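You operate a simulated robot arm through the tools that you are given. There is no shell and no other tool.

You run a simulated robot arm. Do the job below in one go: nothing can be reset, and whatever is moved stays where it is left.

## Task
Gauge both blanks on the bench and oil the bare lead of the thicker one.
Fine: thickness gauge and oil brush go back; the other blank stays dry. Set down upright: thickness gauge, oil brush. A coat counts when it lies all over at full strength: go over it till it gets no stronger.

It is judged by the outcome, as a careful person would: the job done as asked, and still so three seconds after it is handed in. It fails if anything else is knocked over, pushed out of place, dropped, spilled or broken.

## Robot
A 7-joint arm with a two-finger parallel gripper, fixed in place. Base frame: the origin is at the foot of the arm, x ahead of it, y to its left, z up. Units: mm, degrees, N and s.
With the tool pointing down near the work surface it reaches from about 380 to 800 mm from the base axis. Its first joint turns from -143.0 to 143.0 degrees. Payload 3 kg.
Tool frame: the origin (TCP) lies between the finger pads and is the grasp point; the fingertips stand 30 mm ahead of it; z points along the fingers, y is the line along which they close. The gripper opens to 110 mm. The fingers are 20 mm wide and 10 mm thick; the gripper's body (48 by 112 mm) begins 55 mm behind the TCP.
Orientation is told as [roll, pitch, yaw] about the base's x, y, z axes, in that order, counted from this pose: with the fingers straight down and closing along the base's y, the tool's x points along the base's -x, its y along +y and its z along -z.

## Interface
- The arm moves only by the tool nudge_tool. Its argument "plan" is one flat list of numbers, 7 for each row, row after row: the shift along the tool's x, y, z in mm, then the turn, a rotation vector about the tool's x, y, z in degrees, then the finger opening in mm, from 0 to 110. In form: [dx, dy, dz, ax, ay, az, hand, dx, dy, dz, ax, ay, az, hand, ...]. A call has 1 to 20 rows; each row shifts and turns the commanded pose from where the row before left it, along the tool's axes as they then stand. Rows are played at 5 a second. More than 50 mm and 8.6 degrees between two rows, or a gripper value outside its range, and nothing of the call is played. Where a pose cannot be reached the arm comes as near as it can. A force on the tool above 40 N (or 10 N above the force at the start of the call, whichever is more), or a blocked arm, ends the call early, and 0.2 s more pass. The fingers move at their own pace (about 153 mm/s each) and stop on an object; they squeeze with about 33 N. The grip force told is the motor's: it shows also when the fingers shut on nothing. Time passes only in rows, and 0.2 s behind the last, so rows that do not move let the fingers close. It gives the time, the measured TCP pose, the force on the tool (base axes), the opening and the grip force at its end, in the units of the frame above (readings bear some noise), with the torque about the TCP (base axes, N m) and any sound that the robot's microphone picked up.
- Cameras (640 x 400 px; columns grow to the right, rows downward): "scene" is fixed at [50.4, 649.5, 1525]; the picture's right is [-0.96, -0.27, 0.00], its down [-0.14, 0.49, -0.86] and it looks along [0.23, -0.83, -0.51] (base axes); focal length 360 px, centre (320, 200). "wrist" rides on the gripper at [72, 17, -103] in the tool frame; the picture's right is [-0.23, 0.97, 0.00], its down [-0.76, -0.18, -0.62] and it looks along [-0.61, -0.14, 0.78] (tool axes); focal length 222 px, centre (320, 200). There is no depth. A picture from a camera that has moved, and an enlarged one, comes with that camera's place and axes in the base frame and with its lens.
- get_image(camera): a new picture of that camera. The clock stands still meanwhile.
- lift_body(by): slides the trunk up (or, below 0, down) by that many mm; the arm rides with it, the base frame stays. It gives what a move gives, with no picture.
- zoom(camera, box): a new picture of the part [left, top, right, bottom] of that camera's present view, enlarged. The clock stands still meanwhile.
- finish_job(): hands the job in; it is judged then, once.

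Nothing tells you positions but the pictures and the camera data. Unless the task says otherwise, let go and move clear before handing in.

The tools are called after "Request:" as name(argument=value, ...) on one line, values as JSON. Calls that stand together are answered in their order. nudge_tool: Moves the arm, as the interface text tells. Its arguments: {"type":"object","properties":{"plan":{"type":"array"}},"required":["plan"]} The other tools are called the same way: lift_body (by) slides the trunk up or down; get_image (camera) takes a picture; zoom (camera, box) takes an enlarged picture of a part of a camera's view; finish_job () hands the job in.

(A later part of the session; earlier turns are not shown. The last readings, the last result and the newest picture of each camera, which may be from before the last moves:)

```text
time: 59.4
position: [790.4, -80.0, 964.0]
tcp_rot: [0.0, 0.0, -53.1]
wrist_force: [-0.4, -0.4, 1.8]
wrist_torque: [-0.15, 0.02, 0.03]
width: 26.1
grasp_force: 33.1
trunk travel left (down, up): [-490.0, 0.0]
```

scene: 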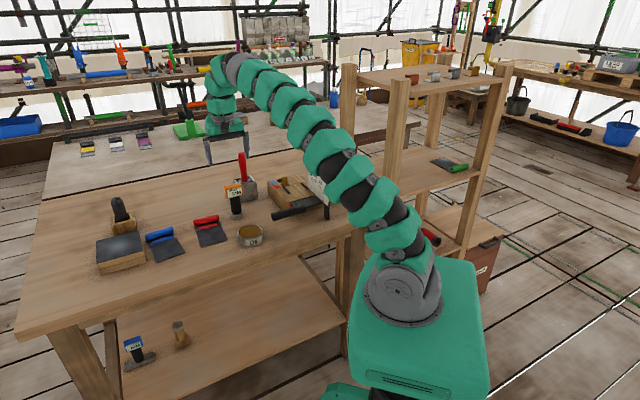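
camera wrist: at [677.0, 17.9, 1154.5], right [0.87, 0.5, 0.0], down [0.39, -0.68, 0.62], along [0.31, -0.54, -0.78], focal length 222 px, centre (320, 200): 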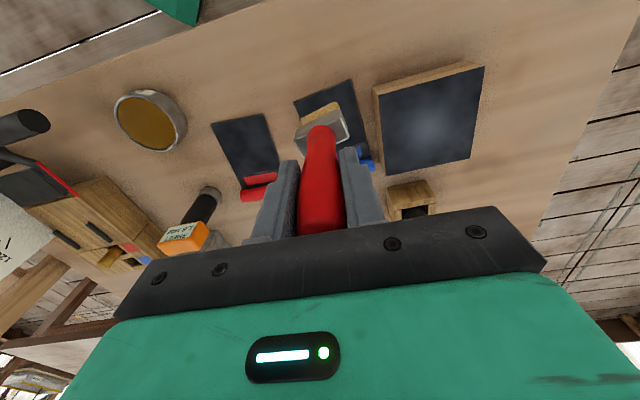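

Contact is back. I'll press slightly more and make the passes in reverse, right lane towards the front, then down the middle.

Request:
nudge_tool(plan=[0, 0, 0.5, 0, 0, 0, 10, 11.43, -2.51, 0, 0, 0, 0, 10, 11.43, -2.51, 0, 0, 0, 0, 10, 11.43, -2.51, 0, 0, 0, 0, 10, 11.43, -2.51, 0, 0, 0, 0, 10, 11.43, -2.51, 0, 0, 0, 0, 10, 11.43, -2.51, 0, 0, 0, 0, 10, 11.43, -2.51, 0, 0, 0, 0, 10, 0, 0, 0, 0, 0, 0, 10])

Request:
zoom(camera="scene", box=[140, 210, 200, 270])

Request:
zoom(camera="wrist", box=[240, 30, 440, 190])

```text
time: 61.4
position: [727.9, -24.6, 963.3]
tcp_rot: [-0.1, 0.0, -53.0]
wrist_force: [3.2, -1.1, 16.9]
wrist_torque: [-0.4, -0.39, 0.04]
width: 26.2
grasp_force: 32.8
trunk travel left (down, up): [-490.0, 0.0]
```

```text
6.67 times, centred on (170, 240) of scene
camera zoom: at [50.4, 649.5, 1525.0], right [-0.96, -0.27, 0.0], down [-0.14, 0.49, -0.86], along [0.23, -0.83, -0.51], focal length 2400 px, centre (1320, -67)
```

zoom: 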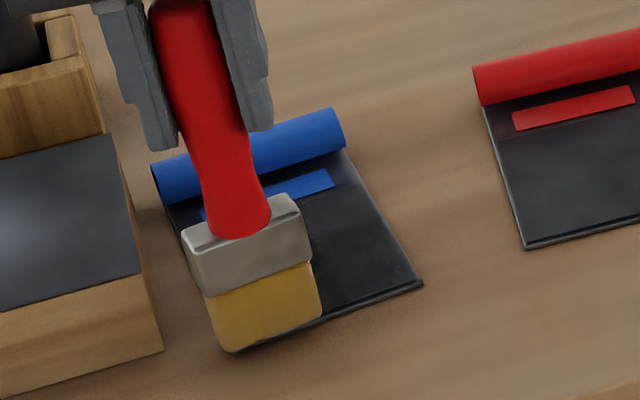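

```text
2.50 times, centred on (340, 110) of wrist
camera zoom: at [698.9, 43.2, 1066.7], right [0.91, 0.4, 0.0], down [0.32, -0.72, 0.62], along [0.25, -0.57, -0.78], focal length 555 px, centre (270, 425)
```

zoom: 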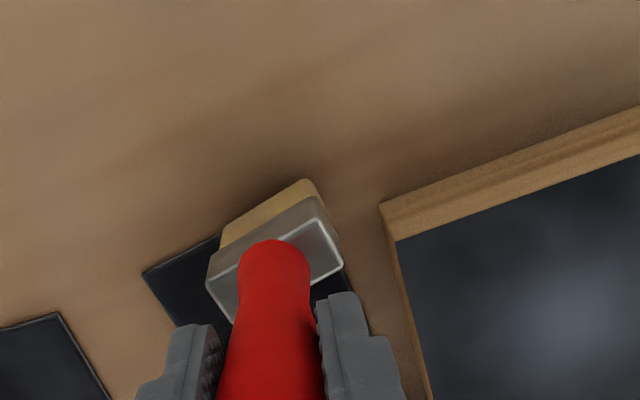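

Contact was firm here (17 N), so the level differs a little along the sheet. I'll ease off a bit and continue with the middle and left lanes, following that slope.

Request:
nudge_tool(plan=[0, 0, -0.7, 0, 0, 0, 10, -2.36, -10.75, 0, 0, 0, 0, 10, -2.36, -10.75, 0, 0, 0, 0, 10, -11.43, 2.51, 0.1, 0, 0, 0, 10, -11.43, 2.51, 0.1, 0, 0, 0, 10, -11.43, 2.51, 0.1, 0, 0, 0, 10, -11.43, 2.51, 0.1, 0, 0, 0, 10, -11.43, 2.51, 0.1, 0, 0, 0, 10, -11.43, 2.51, 0.1, 0, 0, 0, 10, -11.43, 2.51, 0.1, 0, 0, 0, 10, 0, 0, 0, 0, 0, 0, 10])

Request:
zoom(camera="scene", box=[140, 210, 200, 270])

Request:
zoom(camera="wrist", box=[200, 10, 400, 170])

```text
time: 63.8
position: [775.7, -96.1, 962.5]
tcp_rot: [0.0, 0.0, -53.1]
wrist_force: [-0.8, 1.8, 14.8]
wrist_torque: [0.14, 0.07, 0.02]
width: 26.1
grasp_force: 33.1
trunk travel left (down, up): [-490.0, 0.0]
```

```text
6.67 times, centred on (170, 240) of scene
camera zoom: at [50.4, 649.5, 1525.0], right [-0.96, -0.27, 0.0], down [-0.14, 0.49, -0.86], along [0.23, -0.83, -0.51], focal length 2400 px, centre (1320, -67)
```

zoom: 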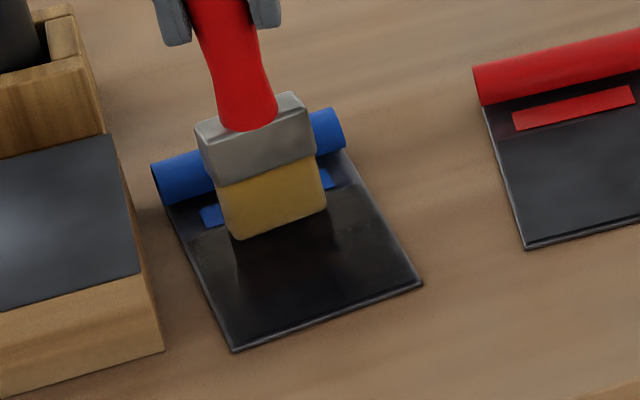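

```text
2.50 times, centred on (300, 90) of wrist
camera zoom: at [746.7, -26.9, 1066.5], right [0.91, 0.41, 0.0], down [0.32, -0.72, 0.62], along [0.25, -0.57, -0.78], focal length 555 px, centre (370, 475)
```

zoom: 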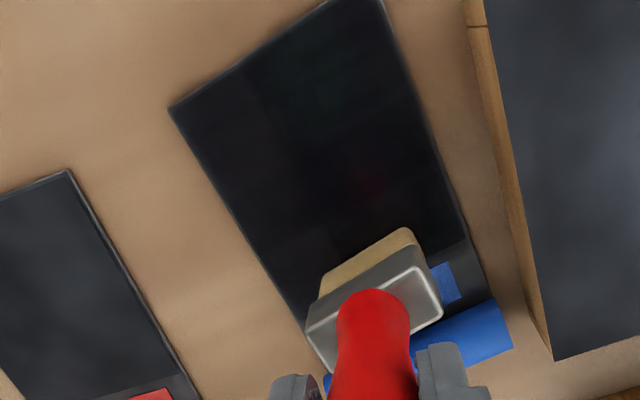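

The middle is now dark and glossy, but the far right part still looks greyer. I'll go over the right lane to the front, then across and down the left lane.

Request:
nudge_tool(plan=[2.4, 11, 0, 0, 0, 0, 10, 2.4, 11, 0, 0, 0, 0, 10, 11.43, -2.51, -0.1, 0, 0, 0, 10, 11.43, -2.51, -0.1, 0, 0, 0, 10, 11.43, -2.51, -0.1, 0, 0, 0, 10, 11.43, -2.51, -0.1, 0, 0, 0, 10, 11.43, -2.51, -0.1, 0, 0, 0, 10, 11.43, -2.51, -0.1, 0, 0, 0, 10, 11.43, -2.51, -0.1, 0, 0, 0, 10, -2.4, -11.1, 0, 0, 0, 0, 10, -2.4, -11.1, 0, 0, 0, 0, 10, -2.4, -11.1, 0, 0, 0, 0, 10, -2.4, -11.1, 0, 0, 0, 0, 10, -11.43, 2.51, 0.1, 0, 0, 0, 10, -11.43, 2.51, 0.1, 0, 0, 0, 10, -11.43, 2.51, 0.1, 0, 0, 0, 10, -11.43, 2.51, 0.1, 0, 0, 0, 10, -11.43, 2.51, 0.1, 0, 0, 0, 10, -11.43, 2.51, 0.1, 0, 0, 0, 10, -11.43, 2.51, 0.1, 0, 0, 0, 10])

Request:
zoom(camera="scene", box=[140, 210, 200, 270])

Request:
zoom(camera="wrist", box=[220, 10, 420, 170])

```text
time: 68.0
position: [760.7, -110.9, 963.0]
tcp_rot: [0.0, 0.1, -53.0]
wrist_force: [-2.7, 3.2, 12.0]
wrist_torque: [0.48, 0.38, 0.02]
width: 26.1
grasp_force: 32.9
trunk travel left (down, up): [-490.0, 0.0]
```

```text
6.67 times, centred on (170, 240) of scene
camera zoom: at [50.4, 649.5, 1525.0], right [-0.96, -0.27, 0.0], down [-0.14, 0.49, -0.86], along [0.23, -0.83, -0.51], focal length 2400 px, centre (1320, -67)
```

zoom: 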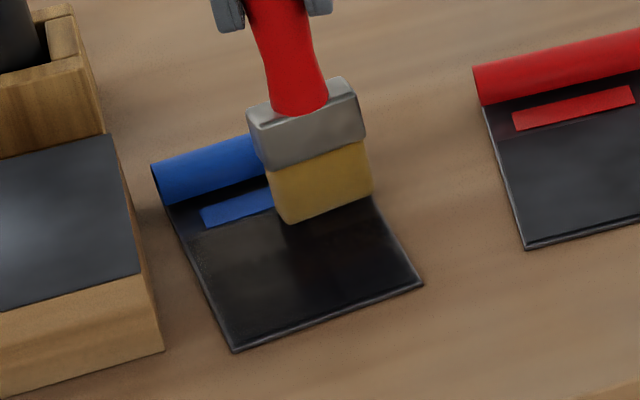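

```text
2.50 times, centred on (320, 90) of wrist
camera zoom: at [731.4, -43.5, 1066.3], right [0.91, 0.41, 0.0], down [0.32, -0.72, 0.62], along [0.25, -0.57, -0.78], focal length 555 px, centre (320, 475)
```

zoom: 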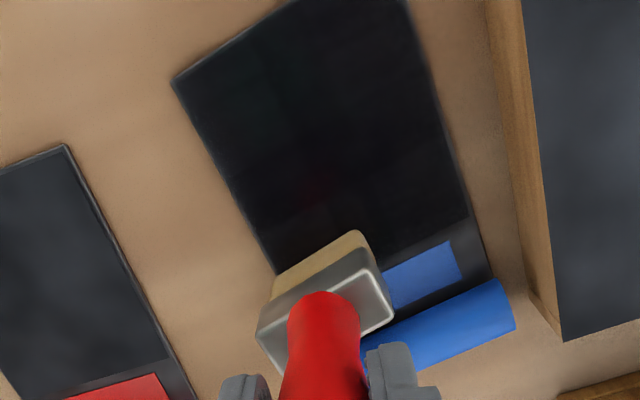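

The coat looks nearly black now. I'll lift the brush and move it forward off the blank to inspect the whole surface.

Request:
nudge_tool(plan=[0, 0, -10, 0, 0, 0, 10, 0, 0, -25, 0, 0, 0, 10, 0, 0, -30, 0, 0, 0, 10, 30, 0, 0, 0, 0, 0, 10, 30, 0, 0, 0, 0, 0, 10, 30, 10, 0, 0, 0, 0, 10, 0, 0, 0, 0, 0, 0, 10])

Request:
zoom(camera="scene", box=[140, 210, 200, 270])

Request:
get_image(camera="wrist")

```text
time: 69.6
position: [715.7, -34.3, 1028.7]
tcp_rot: [-0.1, 0.2, -52.9]
wrist_force: [0.4, 0.0, -0.8]
wrist_torque: [0.0, 0.0, 0.01]
width: 26.3
grasp_force: 33.0
trunk travel left (down, up): [-490.0, 0.0]
```

```text
6.67 times, centred on (170, 240) of scene
camera zoom: at [50.4, 649.5, 1525.0], right [-0.96, -0.27, 0.0], down [-0.14, 0.49, -0.86], along [0.23, -0.83, -0.51], focal length 2400 px, centre (1320, -67)
```

zoom: 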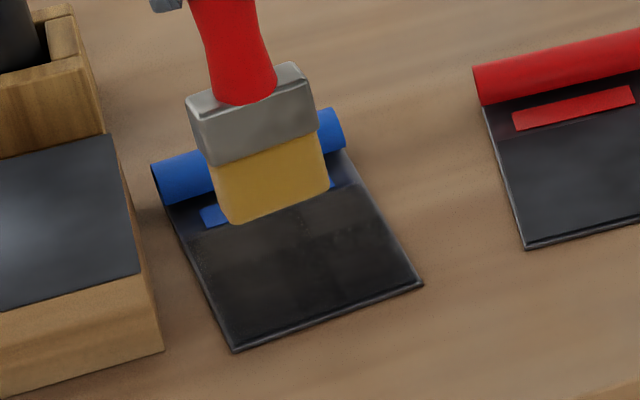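

```text
taken
camera wrist: at [686.4, 33.6, 1132.0], right [0.91, 0.4, 0.0], down [0.32, -0.72, 0.62], along [0.25, -0.57, -0.78], focal length 222 px, centre (320, 200)
```

wrist: 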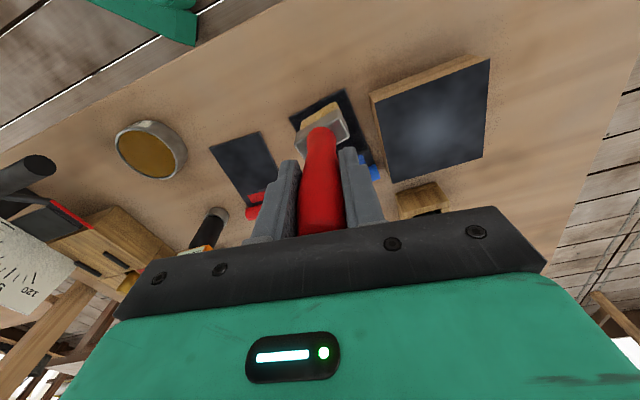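

Request:
nudge_tool(plan=[13.1, -42.6, 0, 0, 0, 0, 10, 13.1, -42.6, 0, 0, 0, 0, 10, 13.1, -42.6, 0, 0, 0, 0, 10, -13.1, -41, 0, 0, 0, 0, 10, -13.1, -41, 0, 0, 0, 0, 10, -13.1, -41, 0, 0, 0, 0, 10, 0, 0, 0, 0, 0, 0, 10])

Request:
zoom(camera="scene", box=[140, 205, 240, 270])

Request:
get_image(camera="wrist")

Request:
zoom(camera="wrist", box=[260, 20, 640, 220])

```text
time: 71.2
position: [517.1, -187.5, 1025.2]
tcp_rot: [0.0, 0.1, -53.1]
wrist_force: [0.4, 0.0, -1.1]
wrist_torque: [0.01, 0.03, 0.01]
width: 25.9
grasp_force: 33.8
trunk travel left (down, up): [-490.0, 0.0]
```

```text
6.15 times, centred on (190, 238) of scene
camera zoom: at [50.4, 649.5, 1525.0], right [-0.96, -0.27, 0.0], down [-0.14, 0.49, -0.86], along [0.23, -0.83, -0.51], focal length 2215 px, centre (1120, -31)
```

zoom: 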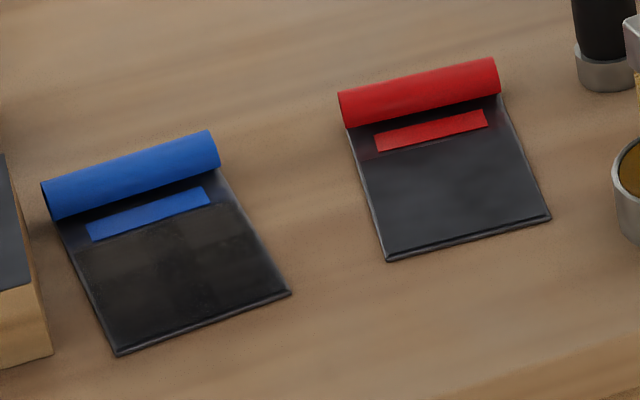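

```text
taken
camera wrist: at [485.8, -118.7, 1129.2], right [0.91, 0.41, 0.0], down [0.32, -0.72, 0.62], along [0.25, -0.57, -0.78], focal length 222 px, centre (320, 200)
```

wrist: 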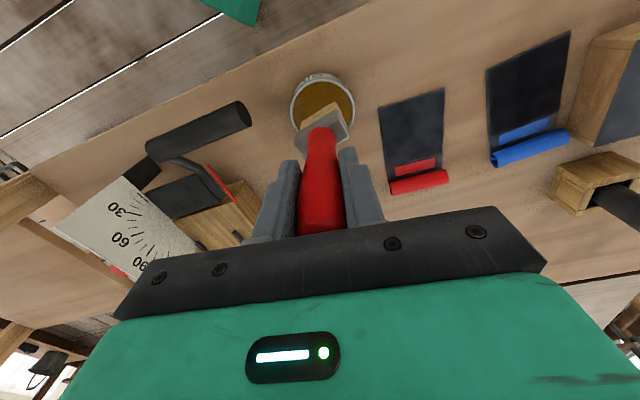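

```text
1.68 times, centred on (450, 120) of wrist
camera zoom: at [485.8, -118.7, 1129.2], right [0.91, 0.41, 0.0], down [0.32, -0.72, 0.62], along [0.25, -0.57, -0.78], focal length 374 px, centre (101, 335)
```

zoom: 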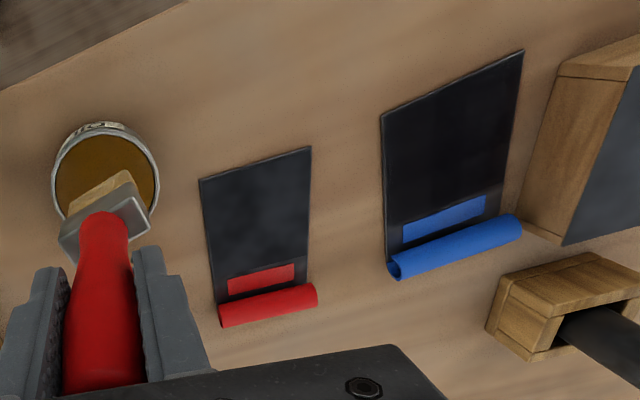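

The blue blank now carries a brownish dark coat. I'll enlarge it further to look for thin patches and bare margins.

Request:
zoom(camera="scene", box=[145, 222, 190, 264])

Request:
zoom(camera="wrist", box=[470, 20, 590, 180])

```text
9.52 times, centred on (168, 243) of scene
camera zoom: at [50.4, 649.5, 1525.0], right [-0.96, -0.27, 0.0], down [-0.14, 0.49, -0.86], along [0.23, -0.83, -0.51], focal length 3428 px, centre (1772, -210)
```

zoom: 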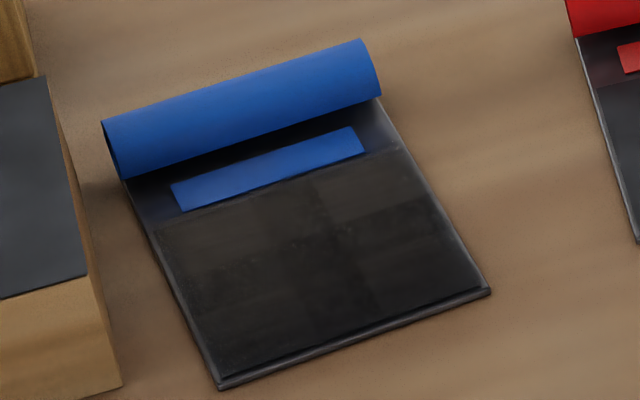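

```text
2.50 times, centred on (530, 100) of wrist
camera zoom: at [485.8, -118.7, 1129.2], right [0.91, 0.41, 0.0], down [0.32, -0.72, 0.62], along [0.25, -0.57, -0.78], focal length 555 px, centre (-205, 450)
```

zoom: 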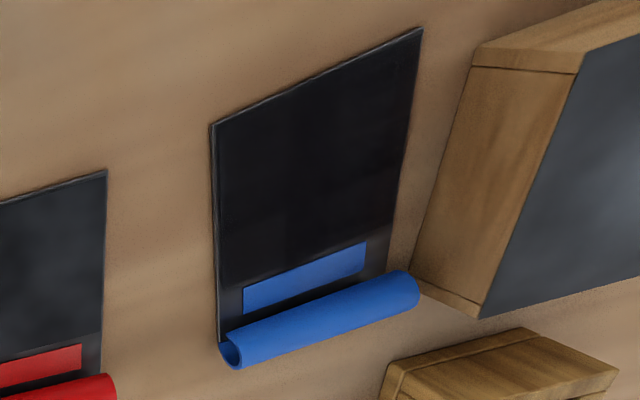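

The coat is on but still uneven, browner at the back and thinner towards the front, so it needs more passes. I'll dip again, gently this time.

Request:
nudge_tool(plan=[0, 0, 15, 0, 0, 0, 10, 0, 0, 12, 0, 0, 0, 10, 0, 0, 4, 0, 0, 0, 10, 0, 0, 1.5, 0, 0, 0, 10, 0, 0, 0, 0, 0, 0, 10])

Request:
zoom(camera="scene", box=[210, 180, 290, 260])

Request:
zoom(camera="wrist", box=[260, 30, 380, 150])

```text
time: 72.4
position: [515.2, -187.6, 993.9]
tcp_rot: [0.0, 0.2, -53.0]
wrist_force: [0.7, 0.2, 0.0]
wrist_torque: [0.01, -0.01, 0.01]
width: 26.3
grasp_force: 33.1
trunk travel left (down, up): [-490.0, 0.0]
```

```text
5.00 times, centred on (250, 220) of scene
camera zoom: at [50.4, 649.5, 1525.0], right [-0.96, -0.27, 0.0], down [-0.14, 0.49, -0.86], along [0.23, -0.83, -0.51], focal length 1800 px, centre (670, 100)
```

zoom: 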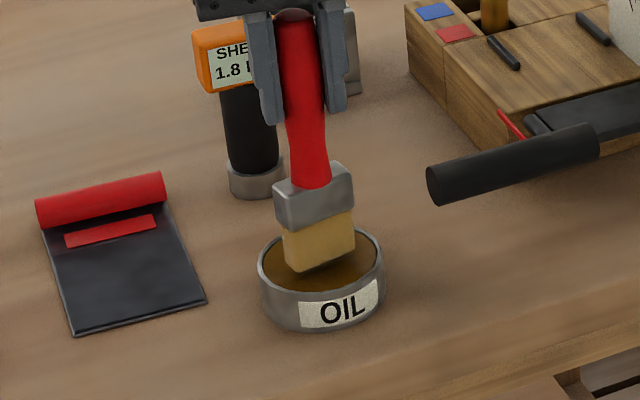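

```text
3.33 times, centred on (320, 90) of wrist
camera zoom: at [486.0, -119.1, 1097.5], right [0.91, 0.4, 0.0], down [0.32, -0.72, 0.62], along [0.25, -0.57, -0.78], focal length 740 px, centre (320, 567)
```

zoom: 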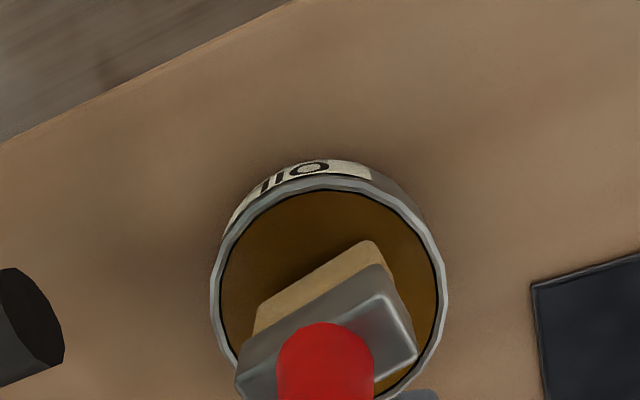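

The brush is well inside the pot. I'll lower the last few millimetres to touch the oil.

Request:
nudge_tool(plan=[0, 0, 1.5, 0, 0, 0, 10, 0, 0, 1.5, 0, 0, 0, 10, 0, 0, 0, 0, 0, 0, 10])

Request:
zoom(camera="scene", box=[220, 190, 280, 250])

```text
time: 73.2
position: [515.7, -184.8, 991.6]
tcp_rot: [0.0, 0.1, -53.0]
wrist_force: [-0.2, -0.4, -0.2]
wrist_torque: [0.0, 0.02, 0.02]
width: 26.2
grasp_force: 32.7
trunk travel left (down, up): [-490.0, 0.0]
```

```text
6.67 times, centred on (250, 220) of scene
camera zoom: at [50.4, 649.5, 1525.0], right [-0.96, -0.27, 0.0], down [-0.14, 0.49, -0.86], along [0.23, -0.83, -0.51], focal length 2400 px, centre (787, 67)
```

zoom: 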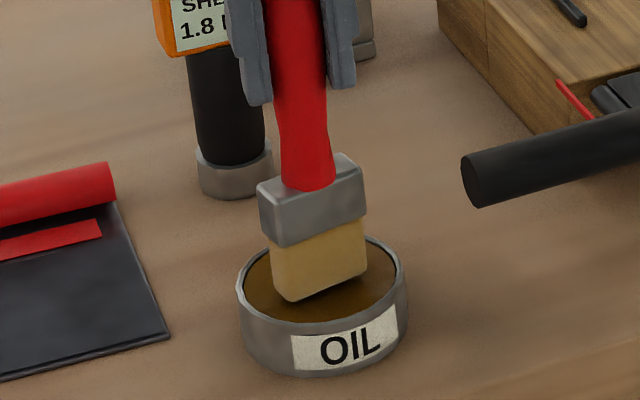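

Request:
nudge_tool(plan=[0, 0, 1.5, 0, 0, 0, 10, 0, 0, 1, 0, 0, 0, 10, 0, 0, 0, 0, 0, 0, 10])

Request:
zoom(camera="scene", box=[220, 190, 280, 250])

```text
time: 74.0
position: [516.5, -186.6, 989.2]
tcp_rot: [0.0, 0.0, -53.0]
wrist_force: [-0.2, 0.7, -1.1]
wrist_torque: [0.04, -0.01, -0.02]
width: 26.2
grasp_force: 33.3
trunk travel left (down, up): [-490.0, 0.0]
```

```text
6.67 times, centred on (250, 220) of scene
camera zoom: at [50.4, 649.5, 1525.0], right [-0.96, -0.27, 0.0], down [-0.14, 0.49, -0.86], along [0.23, -0.83, -0.51], focal length 2400 px, centre (787, 67)
```

zoom: 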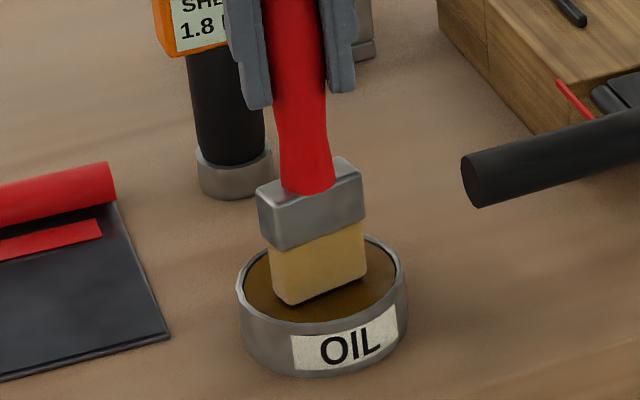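

Request:
nudge_tool(plan=[0, 0, 1.5, 0, 0, 0, 10, 0, 0, 1, 0, 0, 0, 10, 0, 0, 0, 0, 0, 0, 10])

Request:
zoom(camera="scene", box=[220, 190, 280, 250])

```text
time: 74.8
position: [516.3, -186.2, 988.8]
tcp_rot: [0.1, -0.1, -53.1]
wrist_force: [1.5, -0.9, 23.2]
wrist_torque: [-0.13, -0.18, -0.01]
width: 26.3
grasp_force: 33.8
trunk travel left (down, up): [-490.0, 0.0]
```

```text
6.67 times, centred on (250, 220) of scene
camera zoom: at [50.4, 649.5, 1525.0], right [-0.96, -0.27, 0.0], down [-0.14, 0.49, -0.86], along [0.23, -0.83, -0.51], focal length 2400 px, centre (787, 67)
```

zoom: 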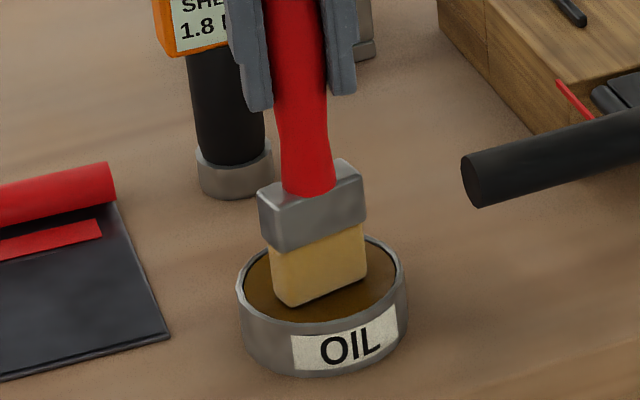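

It touches the oil at the same height as before. I'll lift out and look at the bristles.

Request:
nudge_tool(plan=[0, 0, -1.5, 0, 0, 0, 10, 0, 0, 0, 0, 0, 0, 10, 0, 0, -15, 0, 0, 0, 10, 0, 0, -20, 0, 0, 0, 10, 0, 0, 0, 0, 0, 0, 10])

Request:
zoom(camera="scene", box=[220, 180, 280, 250])

```text
time: 76.0
position: [515.3, -186.4, 1023.5]
tcp_rot: [0.0, 0.1, -53.0]
wrist_force: [-0.5, 0.1, -0.3]
wrist_torque: [0.03, 0.02, -0.01]
width: 26.2
grasp_force: 33.4
trunk travel left (down, up): [-490.0, 0.0]
```

```text
5.71 times, centred on (250, 215) of scene
camera zoom: at [50.4, 649.5, 1525.0], right [-0.96, -0.27, 0.0], down [-0.14, 0.49, -0.86], along [0.23, -0.83, -0.51], focal length 2057 px, centre (720, 114)
```

zoom: 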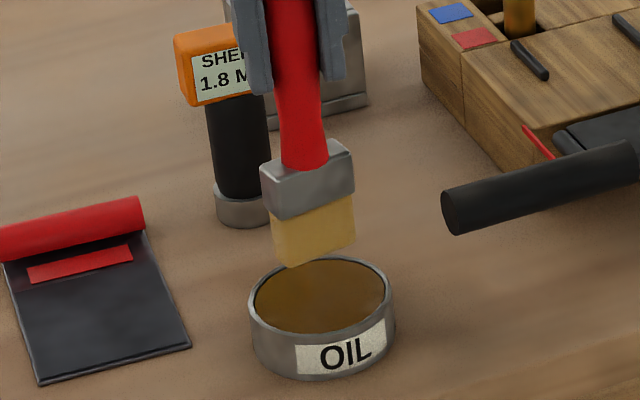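

The bristles look a little paler than after the first dip. I'll dip once more and hold for a second to be sure it's fully loaded.

Request:
nudge_tool(plan=[0, 0, 20, 0, 0, 0, 10, 0, 0, 12, 0, 0, 0, 10, 0, 0, 2.5, 0, 0, 0, 10, 0, 0, 1.5, 0, 0, 0, 10, 0, 0, 0, 0, 0, 0, 10, 0, 0, 0, 0, 0, 0, 10, 0, 0, 0, 0, 0, 0, 10, 0, 0, 0, 0, 0, 0, 10, 0, 0, 0, 0, 0, 0, 10])

Request:
zoom(camera="scene", box=[220, 180, 280, 250])

```text
time: 78.0
position: [515.2, -186.1, 988.8]
tcp_rot: [0.0, 0.0, -53.0]
wrist_force: [0.1, -1.8, 18.9]
wrist_torque: [-0.33, -0.08, 0.0]
width: 26.1
grasp_force: 32.9
trunk travel left (down, up): [-490.0, 0.0]
```

```text
5.71 times, centred on (250, 215) of scene
camera zoom: at [50.4, 649.5, 1525.0], right [-0.96, -0.27, 0.0], down [-0.14, 0.49, -0.86], along [0.23, -0.83, -0.51], focal length 2057 px, centre (720, 114)
```

zoom: 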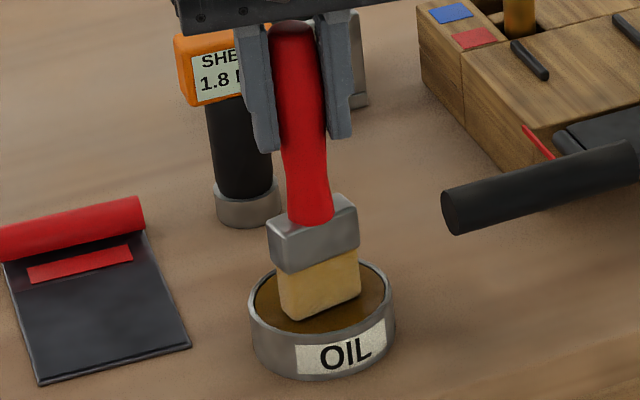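

The brush is loaded. I'll lift out, wait a moment, and carry it back in front of the red blank to the left lane of the blue blank.

Request:
nudge_tool(plan=[0, 0, -1.5, 0, 0, 0, 10, 0, 0, -15, 0, 0, 0, 10, 0, 0, -20, 0, 0, 0, 10, 0, 0, 0, 0, 0, 0, 10, 12.2, 34.1, 0, 0, 0, 0, 10, 12.2, 34.1, 0, 0, 0, 0, 10, 12.2, 34.1, 0, 0, 0, 0, 10, 12.2, 34.1, 0, 0, 0, 0, 10, -20.1, 29.5, 0, 0, 0, 0, 10, -20.1, 29.5, 0, 0, 0, 0, 10, -20.1, 29.5, 0, 0, 0, 0, 10, 0, 0, 25, 0, 0, 0, 10, 0, 0, 20, 0, 0, 0, 10, 0, 0, 8, 0, 0, 0, 10, 0, 0, 0, 0, 0, 0, 10])

Request:
zoom(camera="wrist", box=[240, 20, 440, 180])

Request:
zoom(camera="scene", box=[140, 205, 240, 270])

```text
time: 81.2
position: [702.2, -60.0, 971.5]
tcp_rot: [-0.1, 0.1, -53.0]
wrist_force: [-0.4, 0.1, -0.7]
wrist_torque: [0.0, 0.0, -0.02]
width: 26.4
grasp_force: 32.8
trunk travel left (down, up): [-490.0, 0.0]
```

```text
2.50 times, centred on (340, 100) of wrist
camera zoom: at [672.4, 8.4, 1074.3], right [0.91, 0.4, 0.0], down [0.32, -0.72, 0.62], along [0.25, -0.57, -0.78], focal length 555 px, centre (270, 450)
```

zoom: 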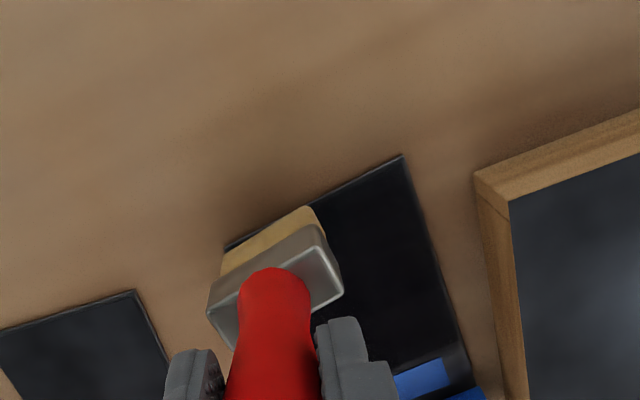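

```text
6.15 times, centred on (190, 238) of scene
camera zoom: at [50.4, 649.5, 1525.0], right [-0.96, -0.27, 0.0], down [-0.14, 0.49, -0.86], along [0.23, -0.83, -0.51], focal length 2215 px, centre (1120, -31)
```

zoom: 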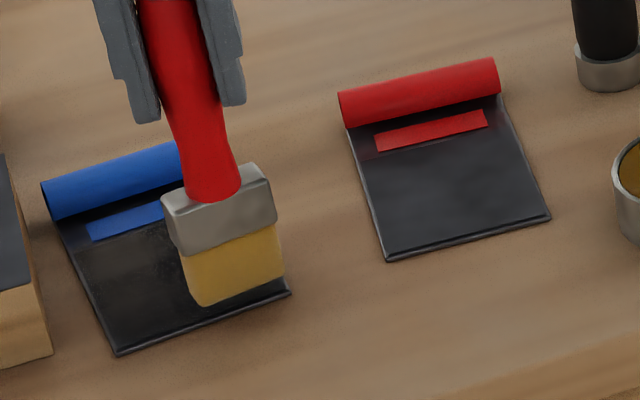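

The brush is lined up over the left lane again. I'll lower to contact.

Request:
nudge_tool(plan=[0, 0, 4, 0, 0, 0, 10, 0, 0, 2.5, 0, 0, 0, 10, 0, 0, 1, 0, 0, 0, 10, 0, 0, 0, 0, 0, 0, 10])

```text
time: 82.2
position: [702.0, -59.1, 963.0]
tcp_rot: [0.0, 0.2, -53.0]
wrist_force: [-0.2, -0.2, -1.4]
wrist_torque: [-0.01, -0.02, 0.0]
width: 26.3
grasp_force: 32.7
trunk travel left (down, up): [-490.0, 0.0]
```

Request:
nudge_tool(plan=[0, 0, 1, 0, 0, 0, 10, 0, 0, 0, 0, 0, 0, 10])

```text
time: 82.8
position: [702.2, -59.6, 963.1]
tcp_rot: [0.0, 0.0, -53.0]
wrist_force: [-0.5, 0.4, 6.3]
wrist_torque: [0.1, 0.06, 0.03]
width: 26.1
grasp_force: 32.5
trunk travel left (down, up): [-490.0, 0.0]
```

Contact is about 6 N. I'll make finer overlapping lanes now: left lane out, then the next lane back.

Request:
nudge_tool(plan=[-11.43, 2.51, 0.07, 0, 0, 0, 10, -11.43, 2.51, 0.07, 0, 0, 0, 10, -11.43, 2.51, 0.07, 0, 0, 0, 10, -11.43, 2.51, 0.07, 0, 0, 0, 10, -11.43, 2.51, 0.07, 0, 0, 0, 10, -11.43, 2.51, 0.07, 0, 0, 0, 10, -11.43, 2.51, 0.07, 0, 0, 0, 10, 3.1, 14.2, 0, 0, 0, 0, 10, 11.43, -2.51, -0.07, 0, 0, 0, 10, 11.43, -2.51, -0.07, 0, 0, 0, 10, 11.43, -2.51, -0.07, 0, 0, 0, 10, 11.43, -2.51, -0.07, 0, 0, 0, 10, 11.43, -2.51, -0.07, 0, 0, 0, 10, 11.43, -2.51, -0.07, 0, 0, 0, 10, 11.43, -2.51, -0.07, 0, 0, 0, 10, 0, 0, 0, 0, 0, 0, 10])

Request:
zoom(camera="scene", box=[140, 210, 200, 270])

```text
time: 86.2
position: [712.8, -49.0, 962.0]
tcp_rot: [0.0, 0.0, -52.9]
wrist_force: [0.1, -0.5, -0.3]
wrist_torque: [0.02, -0.03, 0.01]
width: 26.6
grasp_force: 33.3
trunk travel left (down, up): [-490.0, 0.0]
```

```text
6.67 times, centred on (170, 240) of scene
camera zoom: at [50.4, 649.5, 1525.0], right [-0.96, -0.27, 0.0], down [-0.14, 0.49, -0.86], along [0.23, -0.83, -0.51], focal length 2400 px, centre (1320, -67)
```

zoom: 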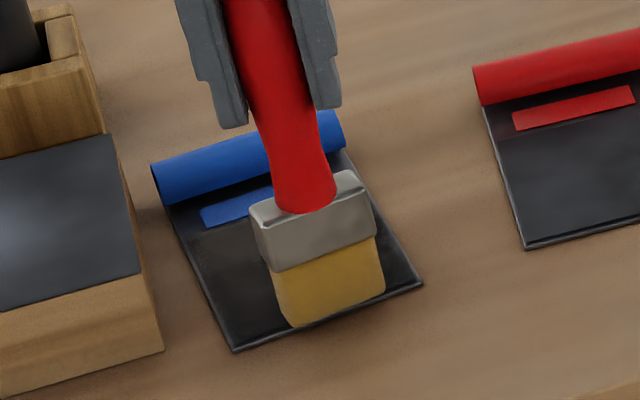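

Contact became light again on the way back, as the brush gives a little in the grip. I'll lower a bit until it presses again.

Request:
nudge_tool(plan=[0, 0, 1, 0, 0, 0, 10, 0, 0, 0, 0, 0, 0, 10])

```text
time: 86.8
position: [712.9, -48.3, 962.4]
tcp_rot: [0.1, 0.0, -52.9]
wrist_force: [0.3, -0.4, 3.1]
wrist_torque: [-0.11, 0.0, -0.04]
width: 26.0
grasp_force: 33.0
trunk travel left (down, up): [-490.0, 0.0]
```

Request:
nudge_tool(plan=[0, 0, 0.5, 0, 0, 0, 10, 3.1, 14.2, 0, 0, 0, 0, 10, -11.43, 2.51, 0, 0, 0, 0, 10, -11.43, 2.51, 0, 0, 0, 0, 10, -11.43, 2.51, 0, 0, 0, 0, 10, -11.43, 2.51, 0, 0, 0, 0, 10, -11.43, 2.51, 0, 0, 0, 0, 10, -11.43, 2.51, 0, 0, 0, 0, 10, -11.43, 2.51, 0, 0, 0, 0, 10, 0, 0, 0, 0, 0, 0, 10])

Request:
zoom(camera="scene", box=[140, 210, 200, 270])

Request:
zoom(camera="wrist", box=[200, 10, 400, 170])

```text
time: 89.0
position: [781.2, -89.7, 960.5]
tcp_rot: [0.0, 0.0, -53.0]
wrist_force: [-3.5, 4.0, 18.0]
wrist_torque: [0.09, 0.49, -0.03]
width: 26.2
grasp_force: 33.2
trunk travel left (down, up): [-490.0, 0.0]
```

```text
6.67 times, centred on (170, 240) of scene
camera zoom: at [50.4, 649.5, 1525.0], right [-0.96, -0.27, 0.0], down [-0.14, 0.49, -0.86], along [0.23, -0.83, -0.51], focal length 2400 px, centre (1320, -67)
```

zoom: 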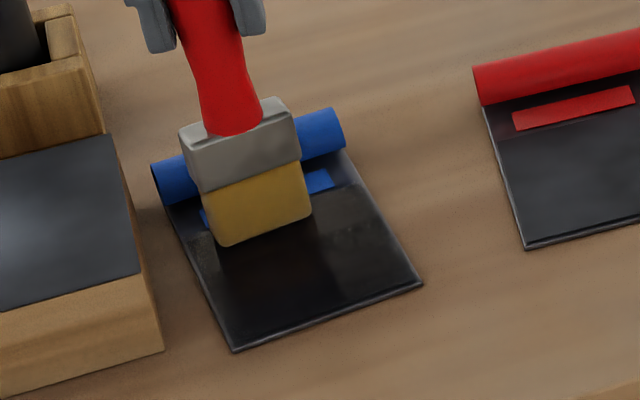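

```text
2.50 times, centred on (300, 90) of wrist
camera zoom: at [751.9, -22.3, 1064.7], right [0.91, 0.41, 0.0], down [0.32, -0.72, 0.62], along [0.25, -0.57, -0.78], focal length 555 px, centre (370, 475)
```

zoom: 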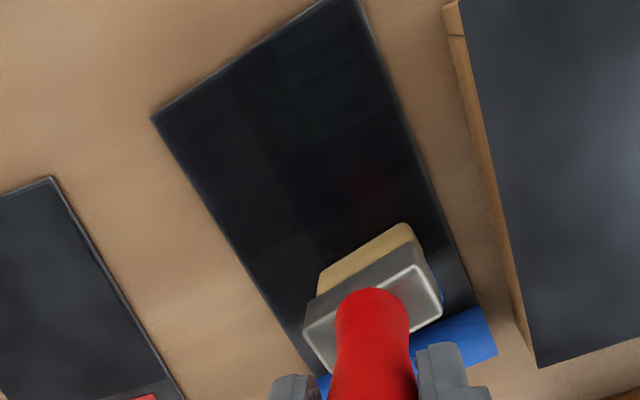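

Request:
nudge_tool(plan=[3.1, 14.2, 0, 0, 0, 0, 10, 11.43, -2.51, 0.05, 0, 0, 0, 10, 11.43, -2.51, 0.05, 0, 0, 0, 10, 11.43, -2.51, 0.05, 0, 0, 0, 10, 11.43, -2.51, 0.05, 0, 0, 0, 10, 0, 0, 0, 0, 0, 0, 10])

```text
time: 90.4
position: [755.8, -51.3, 960.8]
tcp_rot: [-0.1, 0.1, -53.0]
wrist_force: [-0.8, -1.3, 12.5]
wrist_torque: [-0.41, 0.17, 0.01]
width: 26.4
grasp_force: 32.7
trunk travel left (down, up): [-490.0, 0.0]
```

Contact is steady at about 12 N. I'll finish this lane to the front edge and go over it again outwards.

Request:
nudge_tool(plan=[11.43, -2.51, 0, 0, 0, 0, 10, 11.43, -2.51, 0, 0, 0, 0, 10, 11.43, -2.51, 0, 0, 0, 0, 10, -11.43, 2.51, 0, 0, 0, 0, 10, -11.43, 2.51, 0, 0, 0, 0, 10, -11.43, 2.51, 0, 0, 0, 0, 10, -11.43, 2.51, 0, 0, 0, 0, 10, -11.43, 2.51, 0, 0, 0, 0, 10, -11.43, 2.51, 0, 0, 0, 0, 10, -11.43, 2.51, 0, 0, 0, 0, 10, 0, 0, 0, 0, 0, 0, 10])

Request:
zoom(camera="scene", box=[140, 210, 200, 270])

Request:
zoom(camera="wrist", box=[200, 10, 400, 170])

```text
time: 92.8
position: [791.7, -80.3, 961.9]
tcp_rot: [0.1, -0.1, -53.0]
wrist_force: [2.3, 0.7, 13.2]
wrist_torque: [-0.37, -0.22, 0.06]
width: 26.1
grasp_force: 33.1
trunk travel left (down, up): [-490.0, 0.0]
```

```text
6.67 times, centred on (170, 240) of scene
camera zoom: at [50.4, 649.5, 1525.0], right [-0.96, -0.27, 0.0], down [-0.14, 0.49, -0.86], along [0.23, -0.83, -0.51], focal length 2400 px, centre (1320, -67)
```

zoom: 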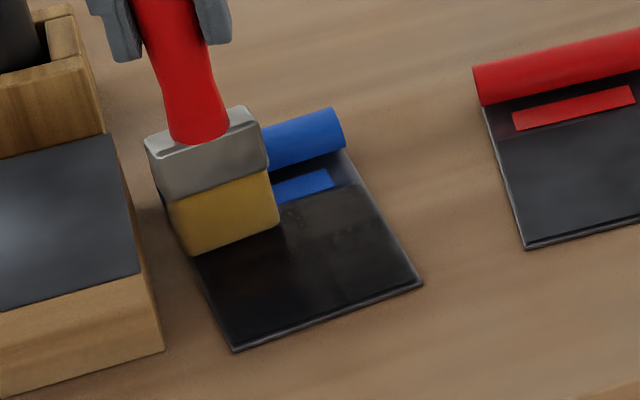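

```text
2.50 times, centred on (300, 90) of wrist
camera zoom: at [762.5, -12.4, 1064.2], right [0.91, 0.4, 0.0], down [0.32, -0.72, 0.62], along [0.25, -0.57, -0.78], focal length 555 px, centre (370, 475)
```

zoom: 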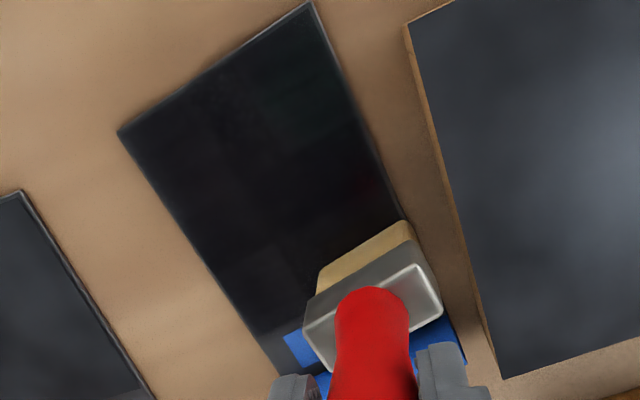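

I'll carry on with the middle lanes at the same pressure.

Request:
nudge_tool(plan=[-3.1, -14.2, 0, 0, 0, 0, 10, 11.43, -2.51, 0.05, 0, 0, 0, 10, 11.43, -2.51, 0.05, 0, 0, 0, 10, 11.43, -2.51, 0.05, 0, 0, 0, 10, 11.43, -2.51, 0, 0, 0, 0, 10, 11.43, -2.51, 0, 0, 0, 0, 10, 11.43, -2.51, 0, 0, 0, 0, 10, 11.43, -2.51, 0, 0, 0, 0, 10, 0, 0, 0, 0, 0, 0, 10])

```text
time: 94.8
position: [720.5, -37.9, 960.2]
tcp_rot: [-0.1, 0.1, -52.8]
wrist_force: [-0.4, 2.5, 6.1]
wrist_torque: [0.07, 0.11, 0.02]
width: 26.0
grasp_force: 33.5
trunk travel left (down, up): [-490.0, 0.0]
```

Request:
nudge_tool(plan=[-3.1, -14.2, 0.3, 0, 0, 0, 10, -11.43, 2.51, 0, 0, 0, 0, 10, -11.43, 2.51, 0, 0, 0, 0, 10, -11.43, 2.51, 0, 0, 0, 0, 10, -11.43, 2.51, 0, 0, 0, 0, 10, -11.43, 2.51, 0, 0, 0, 0, 10, -11.43, 2.51, 0, 0, 0, 0, 10, -11.43, 2.51, 0, 0, 0, 0, 10, -3.1, -14.2, 0, 0, 0, 0, 10, 11.43, -2.51, 0.05, 0, 0, 0, 10, 11.43, -2.51, 0.05, 0, 0, 0, 10, 11.43, -2.51, 0.05, 0, 0, 0, 10, 11.43, -2.51, 0, 0, 0, 0, 10, 11.43, -2.51, 0, 0, 0, 0, 10, 11.43, -2.51, 0, 0, 0, 0, 10, 11.43, -2.51, 0, 0, 0, 0, 10, 0, 0, 0, 0, 0, 0, 10])

Request:
zoom(camera="scene", box=[140, 210, 200, 270])

Request:
zoom(camera="wrist", box=[240, 20, 440, 180])

```text
time: 98.4
position: [702.4, -60.0, 960.4]
tcp_rot: [-0.2, 0.1, -52.9]
wrist_force: [0.5, 0.3, -2.2]
wrist_torque: [-0.05, -0.01, 0.03]
width: 26.3
grasp_force: 32.9
trunk travel left (down, up): [-490.0, 0.0]
```

```text
6.67 times, centred on (170, 240) of scene
camera zoom: at [50.4, 649.5, 1525.0], right [-0.96, -0.27, 0.0], down [-0.14, 0.49, -0.86], along [0.23, -0.83, -0.51], focal length 2400 px, centre (1320, -67)
```

zoom: 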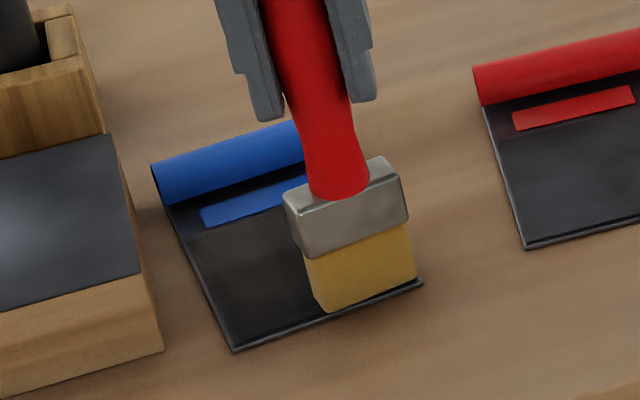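

```text
2.50 times, centred on (340, 100) of wrist
camera zoom: at [673.0, 8.9, 1063.8], right [0.91, 0.4, 0.0], down [0.32, -0.72, 0.62], along [0.25, -0.57, -0.78], focal length 555 px, centre (270, 450)
```

zoom: 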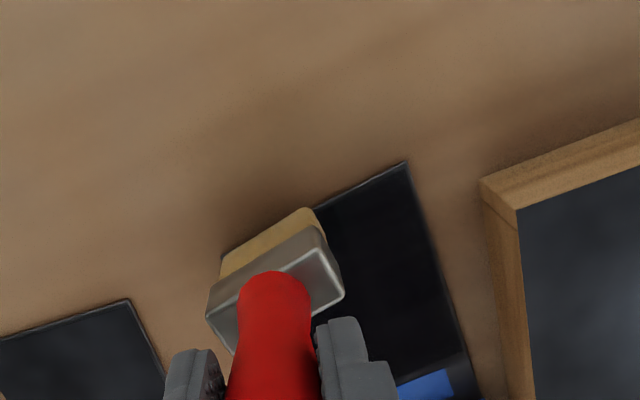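

The left lane lost contact on the way back. I'll lower to contact again and repeat it outwards.

Request:
nudge_tool(plan=[0, 0, 1, 0, 0, 0, 10, 0, 0, 0.5, 0, 0, 0, 10, 0, 0, 0, 0, 0, 0, 10])

```text
time: 99.2
position: [703.2, -58.3, 959.0]
tcp_rot: [0.1, 0.0, -53.0]
wrist_force: [-0.8, 2.1, 8.0]
wrist_torque: [0.17, 0.1, 0.01]
width: 26.1
grasp_force: 33.2
trunk travel left (down, up): [-490.0, 0.0]
```

Request:
nudge_tool(plan=[-11.43, 2.51, 0, 0, 0, 0, 10, -11.43, 2.51, 0, 0, 0, 0, 10, -11.43, 2.51, 0, 0, 0, 0, 10, -11.43, 2.51, 0, 0, 0, 0, 10, -11.43, 2.51, 0, 0, 0, 0, 10, -11.43, 2.51, 0, 0, 0, 0, 10, -11.43, 2.51, 0, 0, 0, 0, 10, 0, 0, 0, 0, 0, 0, 10])

```text
time: 101.0
position: [763.6, -112.7, 957.5]
tcp_rot: [0.0, 0.0, -52.9]
wrist_force: [-1.2, 0.3, 6.0]
wrist_torque: [-0.09, 0.18, -0.03]
width: 25.9
grasp_force: 33.4
trunk travel left (down, up): [-490.0, 0.0]
```

Request:
nudge_tool(plan=[11.43, -2.51, 0.1, 0, 0, 0, 10, 11.43, -2.51, 0.1, 0, 0, 0, 10, 11.43, -2.51, 0.1, 0, 0, 0, 10, 11.43, -2.51, 0.1, 0, 0, 0, 10, 11.43, -2.51, 0.1, 0, 0, 0, 10, 11.43, -2.51, 0.1, 0, 0, 0, 10, 11.43, -2.51, 0.1, 0, 0, 0, 10, 0, 0, 0, 0, 0, 0, 10])

Request:
zoom(camera="scene", box=[140, 210, 200, 270])

```text
time: 102.8
position: [702.7, -61.0, 958.0]
tcp_rot: [0.0, 0.0, -53.1]
wrist_force: [-0.4, 0.1, 2.7]
wrist_torque: [-0.01, 0.02, 0.0]
width: 26.2
grasp_force: 32.5
trunk travel left (down, up): [-490.0, 0.0]
```

```text
6.67 times, centred on (170, 240) of scene
camera zoom: at [50.4, 649.5, 1525.0], right [-0.96, -0.27, 0.0], down [-0.14, 0.49, -0.86], along [0.23, -0.83, -0.51], focal length 2400 px, centre (1320, -67)
```

zoom: 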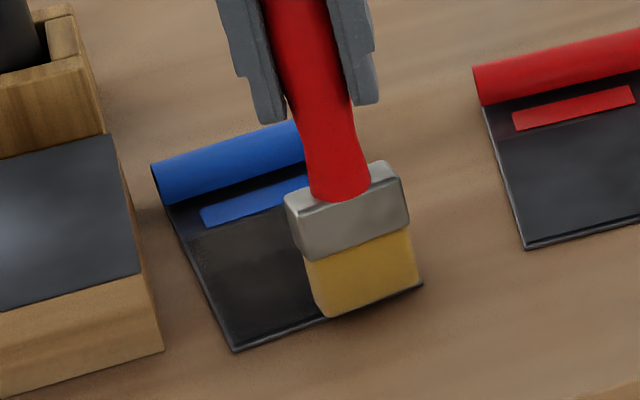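

I'll lift and move the brush back over the pot to inspect the coat in clear light.

Request:
nudge_tool(plan=[0, 0, -10, 0, 0, 0, 10, 0, 0, -25, 0, 0, 0, 10, 0, 0, -30, 0, 0, 0, 10, 20.1, -29.5, 0, 0, 0, 0, 10, 20.1, -29.5, 0, 0, 0, 0, 10, 20.1, -29.5, 0, 0, 0, 0, 10, -12.2, -34.1, 0, 0, 0, 0, 10, -12.2, -34.1, 0, 0, 0, 0, 10, -12.2, -34.1, 0, 0, 0, 0, 10, -12.2, -34.1, 0, 0, 0, 0, 10, 0, 0, 0, 0, 0, 0, 10])

Request:
zoom(camera="scene", box=[145, 222, 190, 264])

Request:
zoom(camera="wrist", box=[370, 20, 590, 180])

Request:
zoom(camera="wrist", box=[260, 30, 380, 150])

```text
time: 105.2
position: [515.5, -187.0, 1024.3]
tcp_rot: [0.1, 0.0, -53.0]
wrist_force: [-0.9, 0.2, -1.5]
wrist_torque: [0.01, 0.01, 0.03]
width: 26.4
grasp_force: 33.1
trunk travel left (down, up): [-490.0, 0.0]
```

```text
9.52 times, centred on (168, 243) of scene
camera zoom: at [50.4, 649.5, 1525.0], right [-0.96, -0.27, 0.0], down [-0.14, 0.49, -0.86], along [0.23, -0.83, -0.51], focal length 3428 px, centre (1772, -210)
```

zoom: 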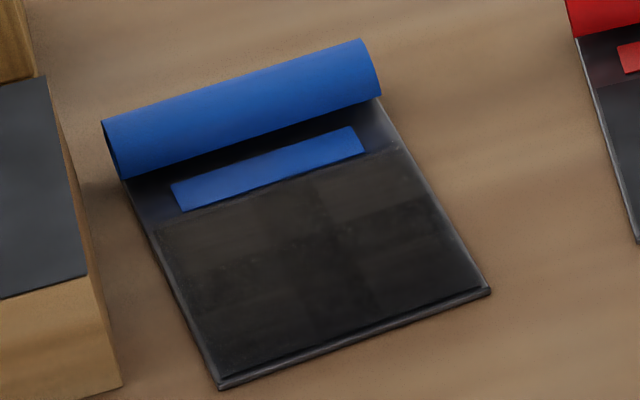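

```text
2.50 times, centred on (480, 100) of wrist
camera zoom: at [485.7, -118.0, 1127.8], right [0.91, 0.41, 0.0], down [0.32, -0.72, 0.62], along [0.25, -0.57, -0.78], focal length 555 px, centre (-80, 450)
```

zoom: 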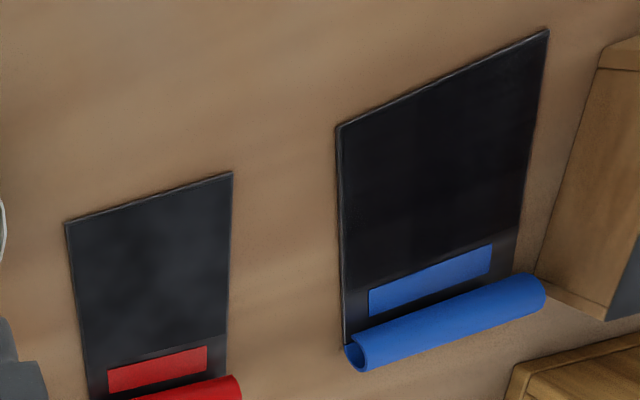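

```text
3.33 times, centred on (320, 90) of wrist
camera zoom: at [485.7, -118.0, 1127.8], right [0.91, 0.41, 0.0], down [0.32, -0.72, 0.62], along [0.25, -0.57, -0.78], focal length 740 px, centre (320, 567)
```

zoom: 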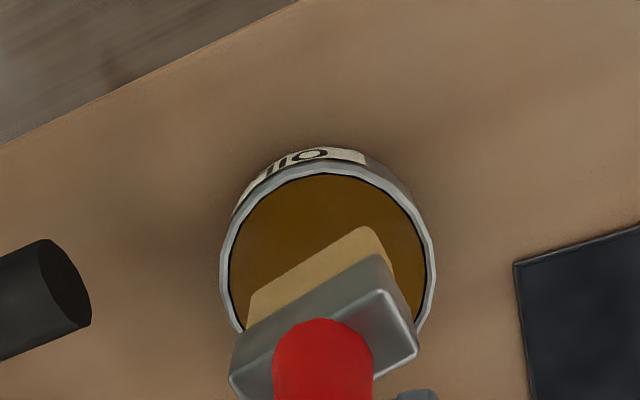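

The overall look hardly changed between the two inspections. I'll zoom in tightly to see whether the remaining unevenness is real.

Request:
zoom(camera="scene", box=[152, 230, 182, 262])

Request:
zoom(camera="scene", box=[192, 215, 232, 250])

Request:
zoom(camera="wrist", box=[490, 25, 590, 145])

```text
12.50 times, centred on (167, 246) of scene
camera zoom: at [50.4, 649.5, 1525.0], right [-0.96, -0.27, 0.0], down [-0.14, 0.49, -0.86], along [0.23, -0.83, -0.51], focal length 4500 px, centre (2232, -375)
```

zoom: 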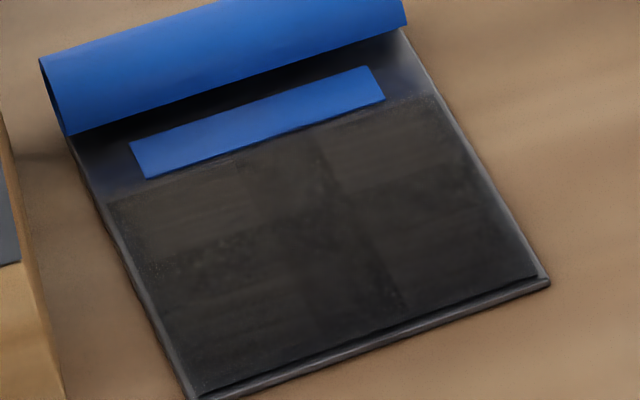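

```text
11.43 times, centred on (212, 232) of scene
camera zoom: at [50.4, 649.5, 1525.0], right [-0.96, -0.27, 0.0], down [-0.14, 0.49, -0.86], along [0.23, -0.83, -0.51], focal length 4114 px, centre (1554, -171)
```

zoom: 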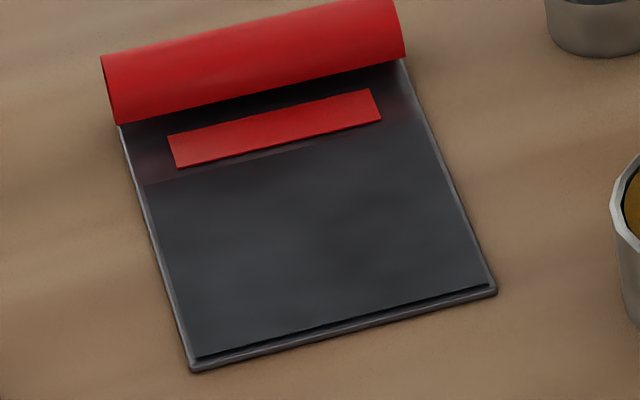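

```text
3.33 times, centred on (540, 85) of wrist
camera zoom: at [485.7, -118.0, 1127.8], right [0.91, 0.41, 0.0], down [0.32, -0.72, 0.62], along [0.25, -0.57, -0.78], focal length 740 px, centre (-413, 583)
```

zoom: 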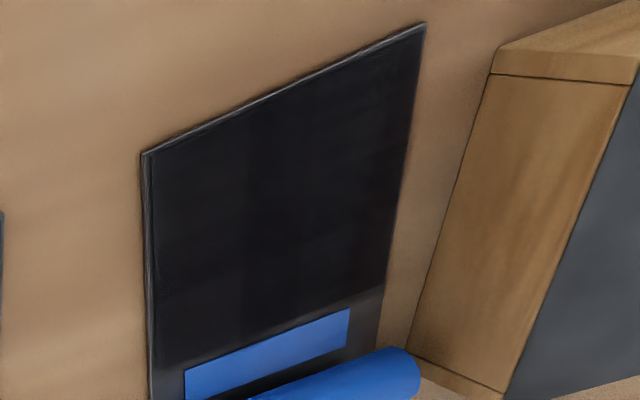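

The bare red lead is bluish grey while the blue blank's lead is brownish dark all over, with faint differences between zones. To be sure of full strength I'll take another load of oil and then look at it closely from another side.

Request:
nudge_tool(plan=[0, 0, 18, 0, 0, 0, 10, 0, 0, 15, 0, 0, 0, 10, 0, 0, 3, 0, 0, 0, 10, 0, 0, 1.5, 0, 0, 0, 10, 0, 0, 0, 0, 0, 0, 10])

```text
time: 106.4
position: [516.1, -186.7, 984.7]
tcp_rot: [0.0, 0.2, -53.0]
wrist_force: [-0.9, 0.3, -0.9]
wrist_torque: [-0.02, -0.01, 0.01]
width: 26.1
grasp_force: 32.9
trunk travel left (down, up): [-490.0, 0.0]
```

Request:
nudge_tool(plan=[0, 0, 1.5, 0, 0, 0, 10, 0, 0, 1, 0, 0, 0, 10, 0, 0, 0, 0, 0, 0, 10, 0, 0, 0, 0, 0, 0, 10])

```text
time: 107.4
position: [514.2, -187.0, 983.2]
tcp_rot: [0.0, 0.0, -52.9]
wrist_force: [0.1, 1.5, 22.5]
wrist_torque: [-0.37, 0.09, 0.01]
width: 26.2
grasp_force: 33.2
trunk travel left (down, up): [-490.0, 0.0]
```

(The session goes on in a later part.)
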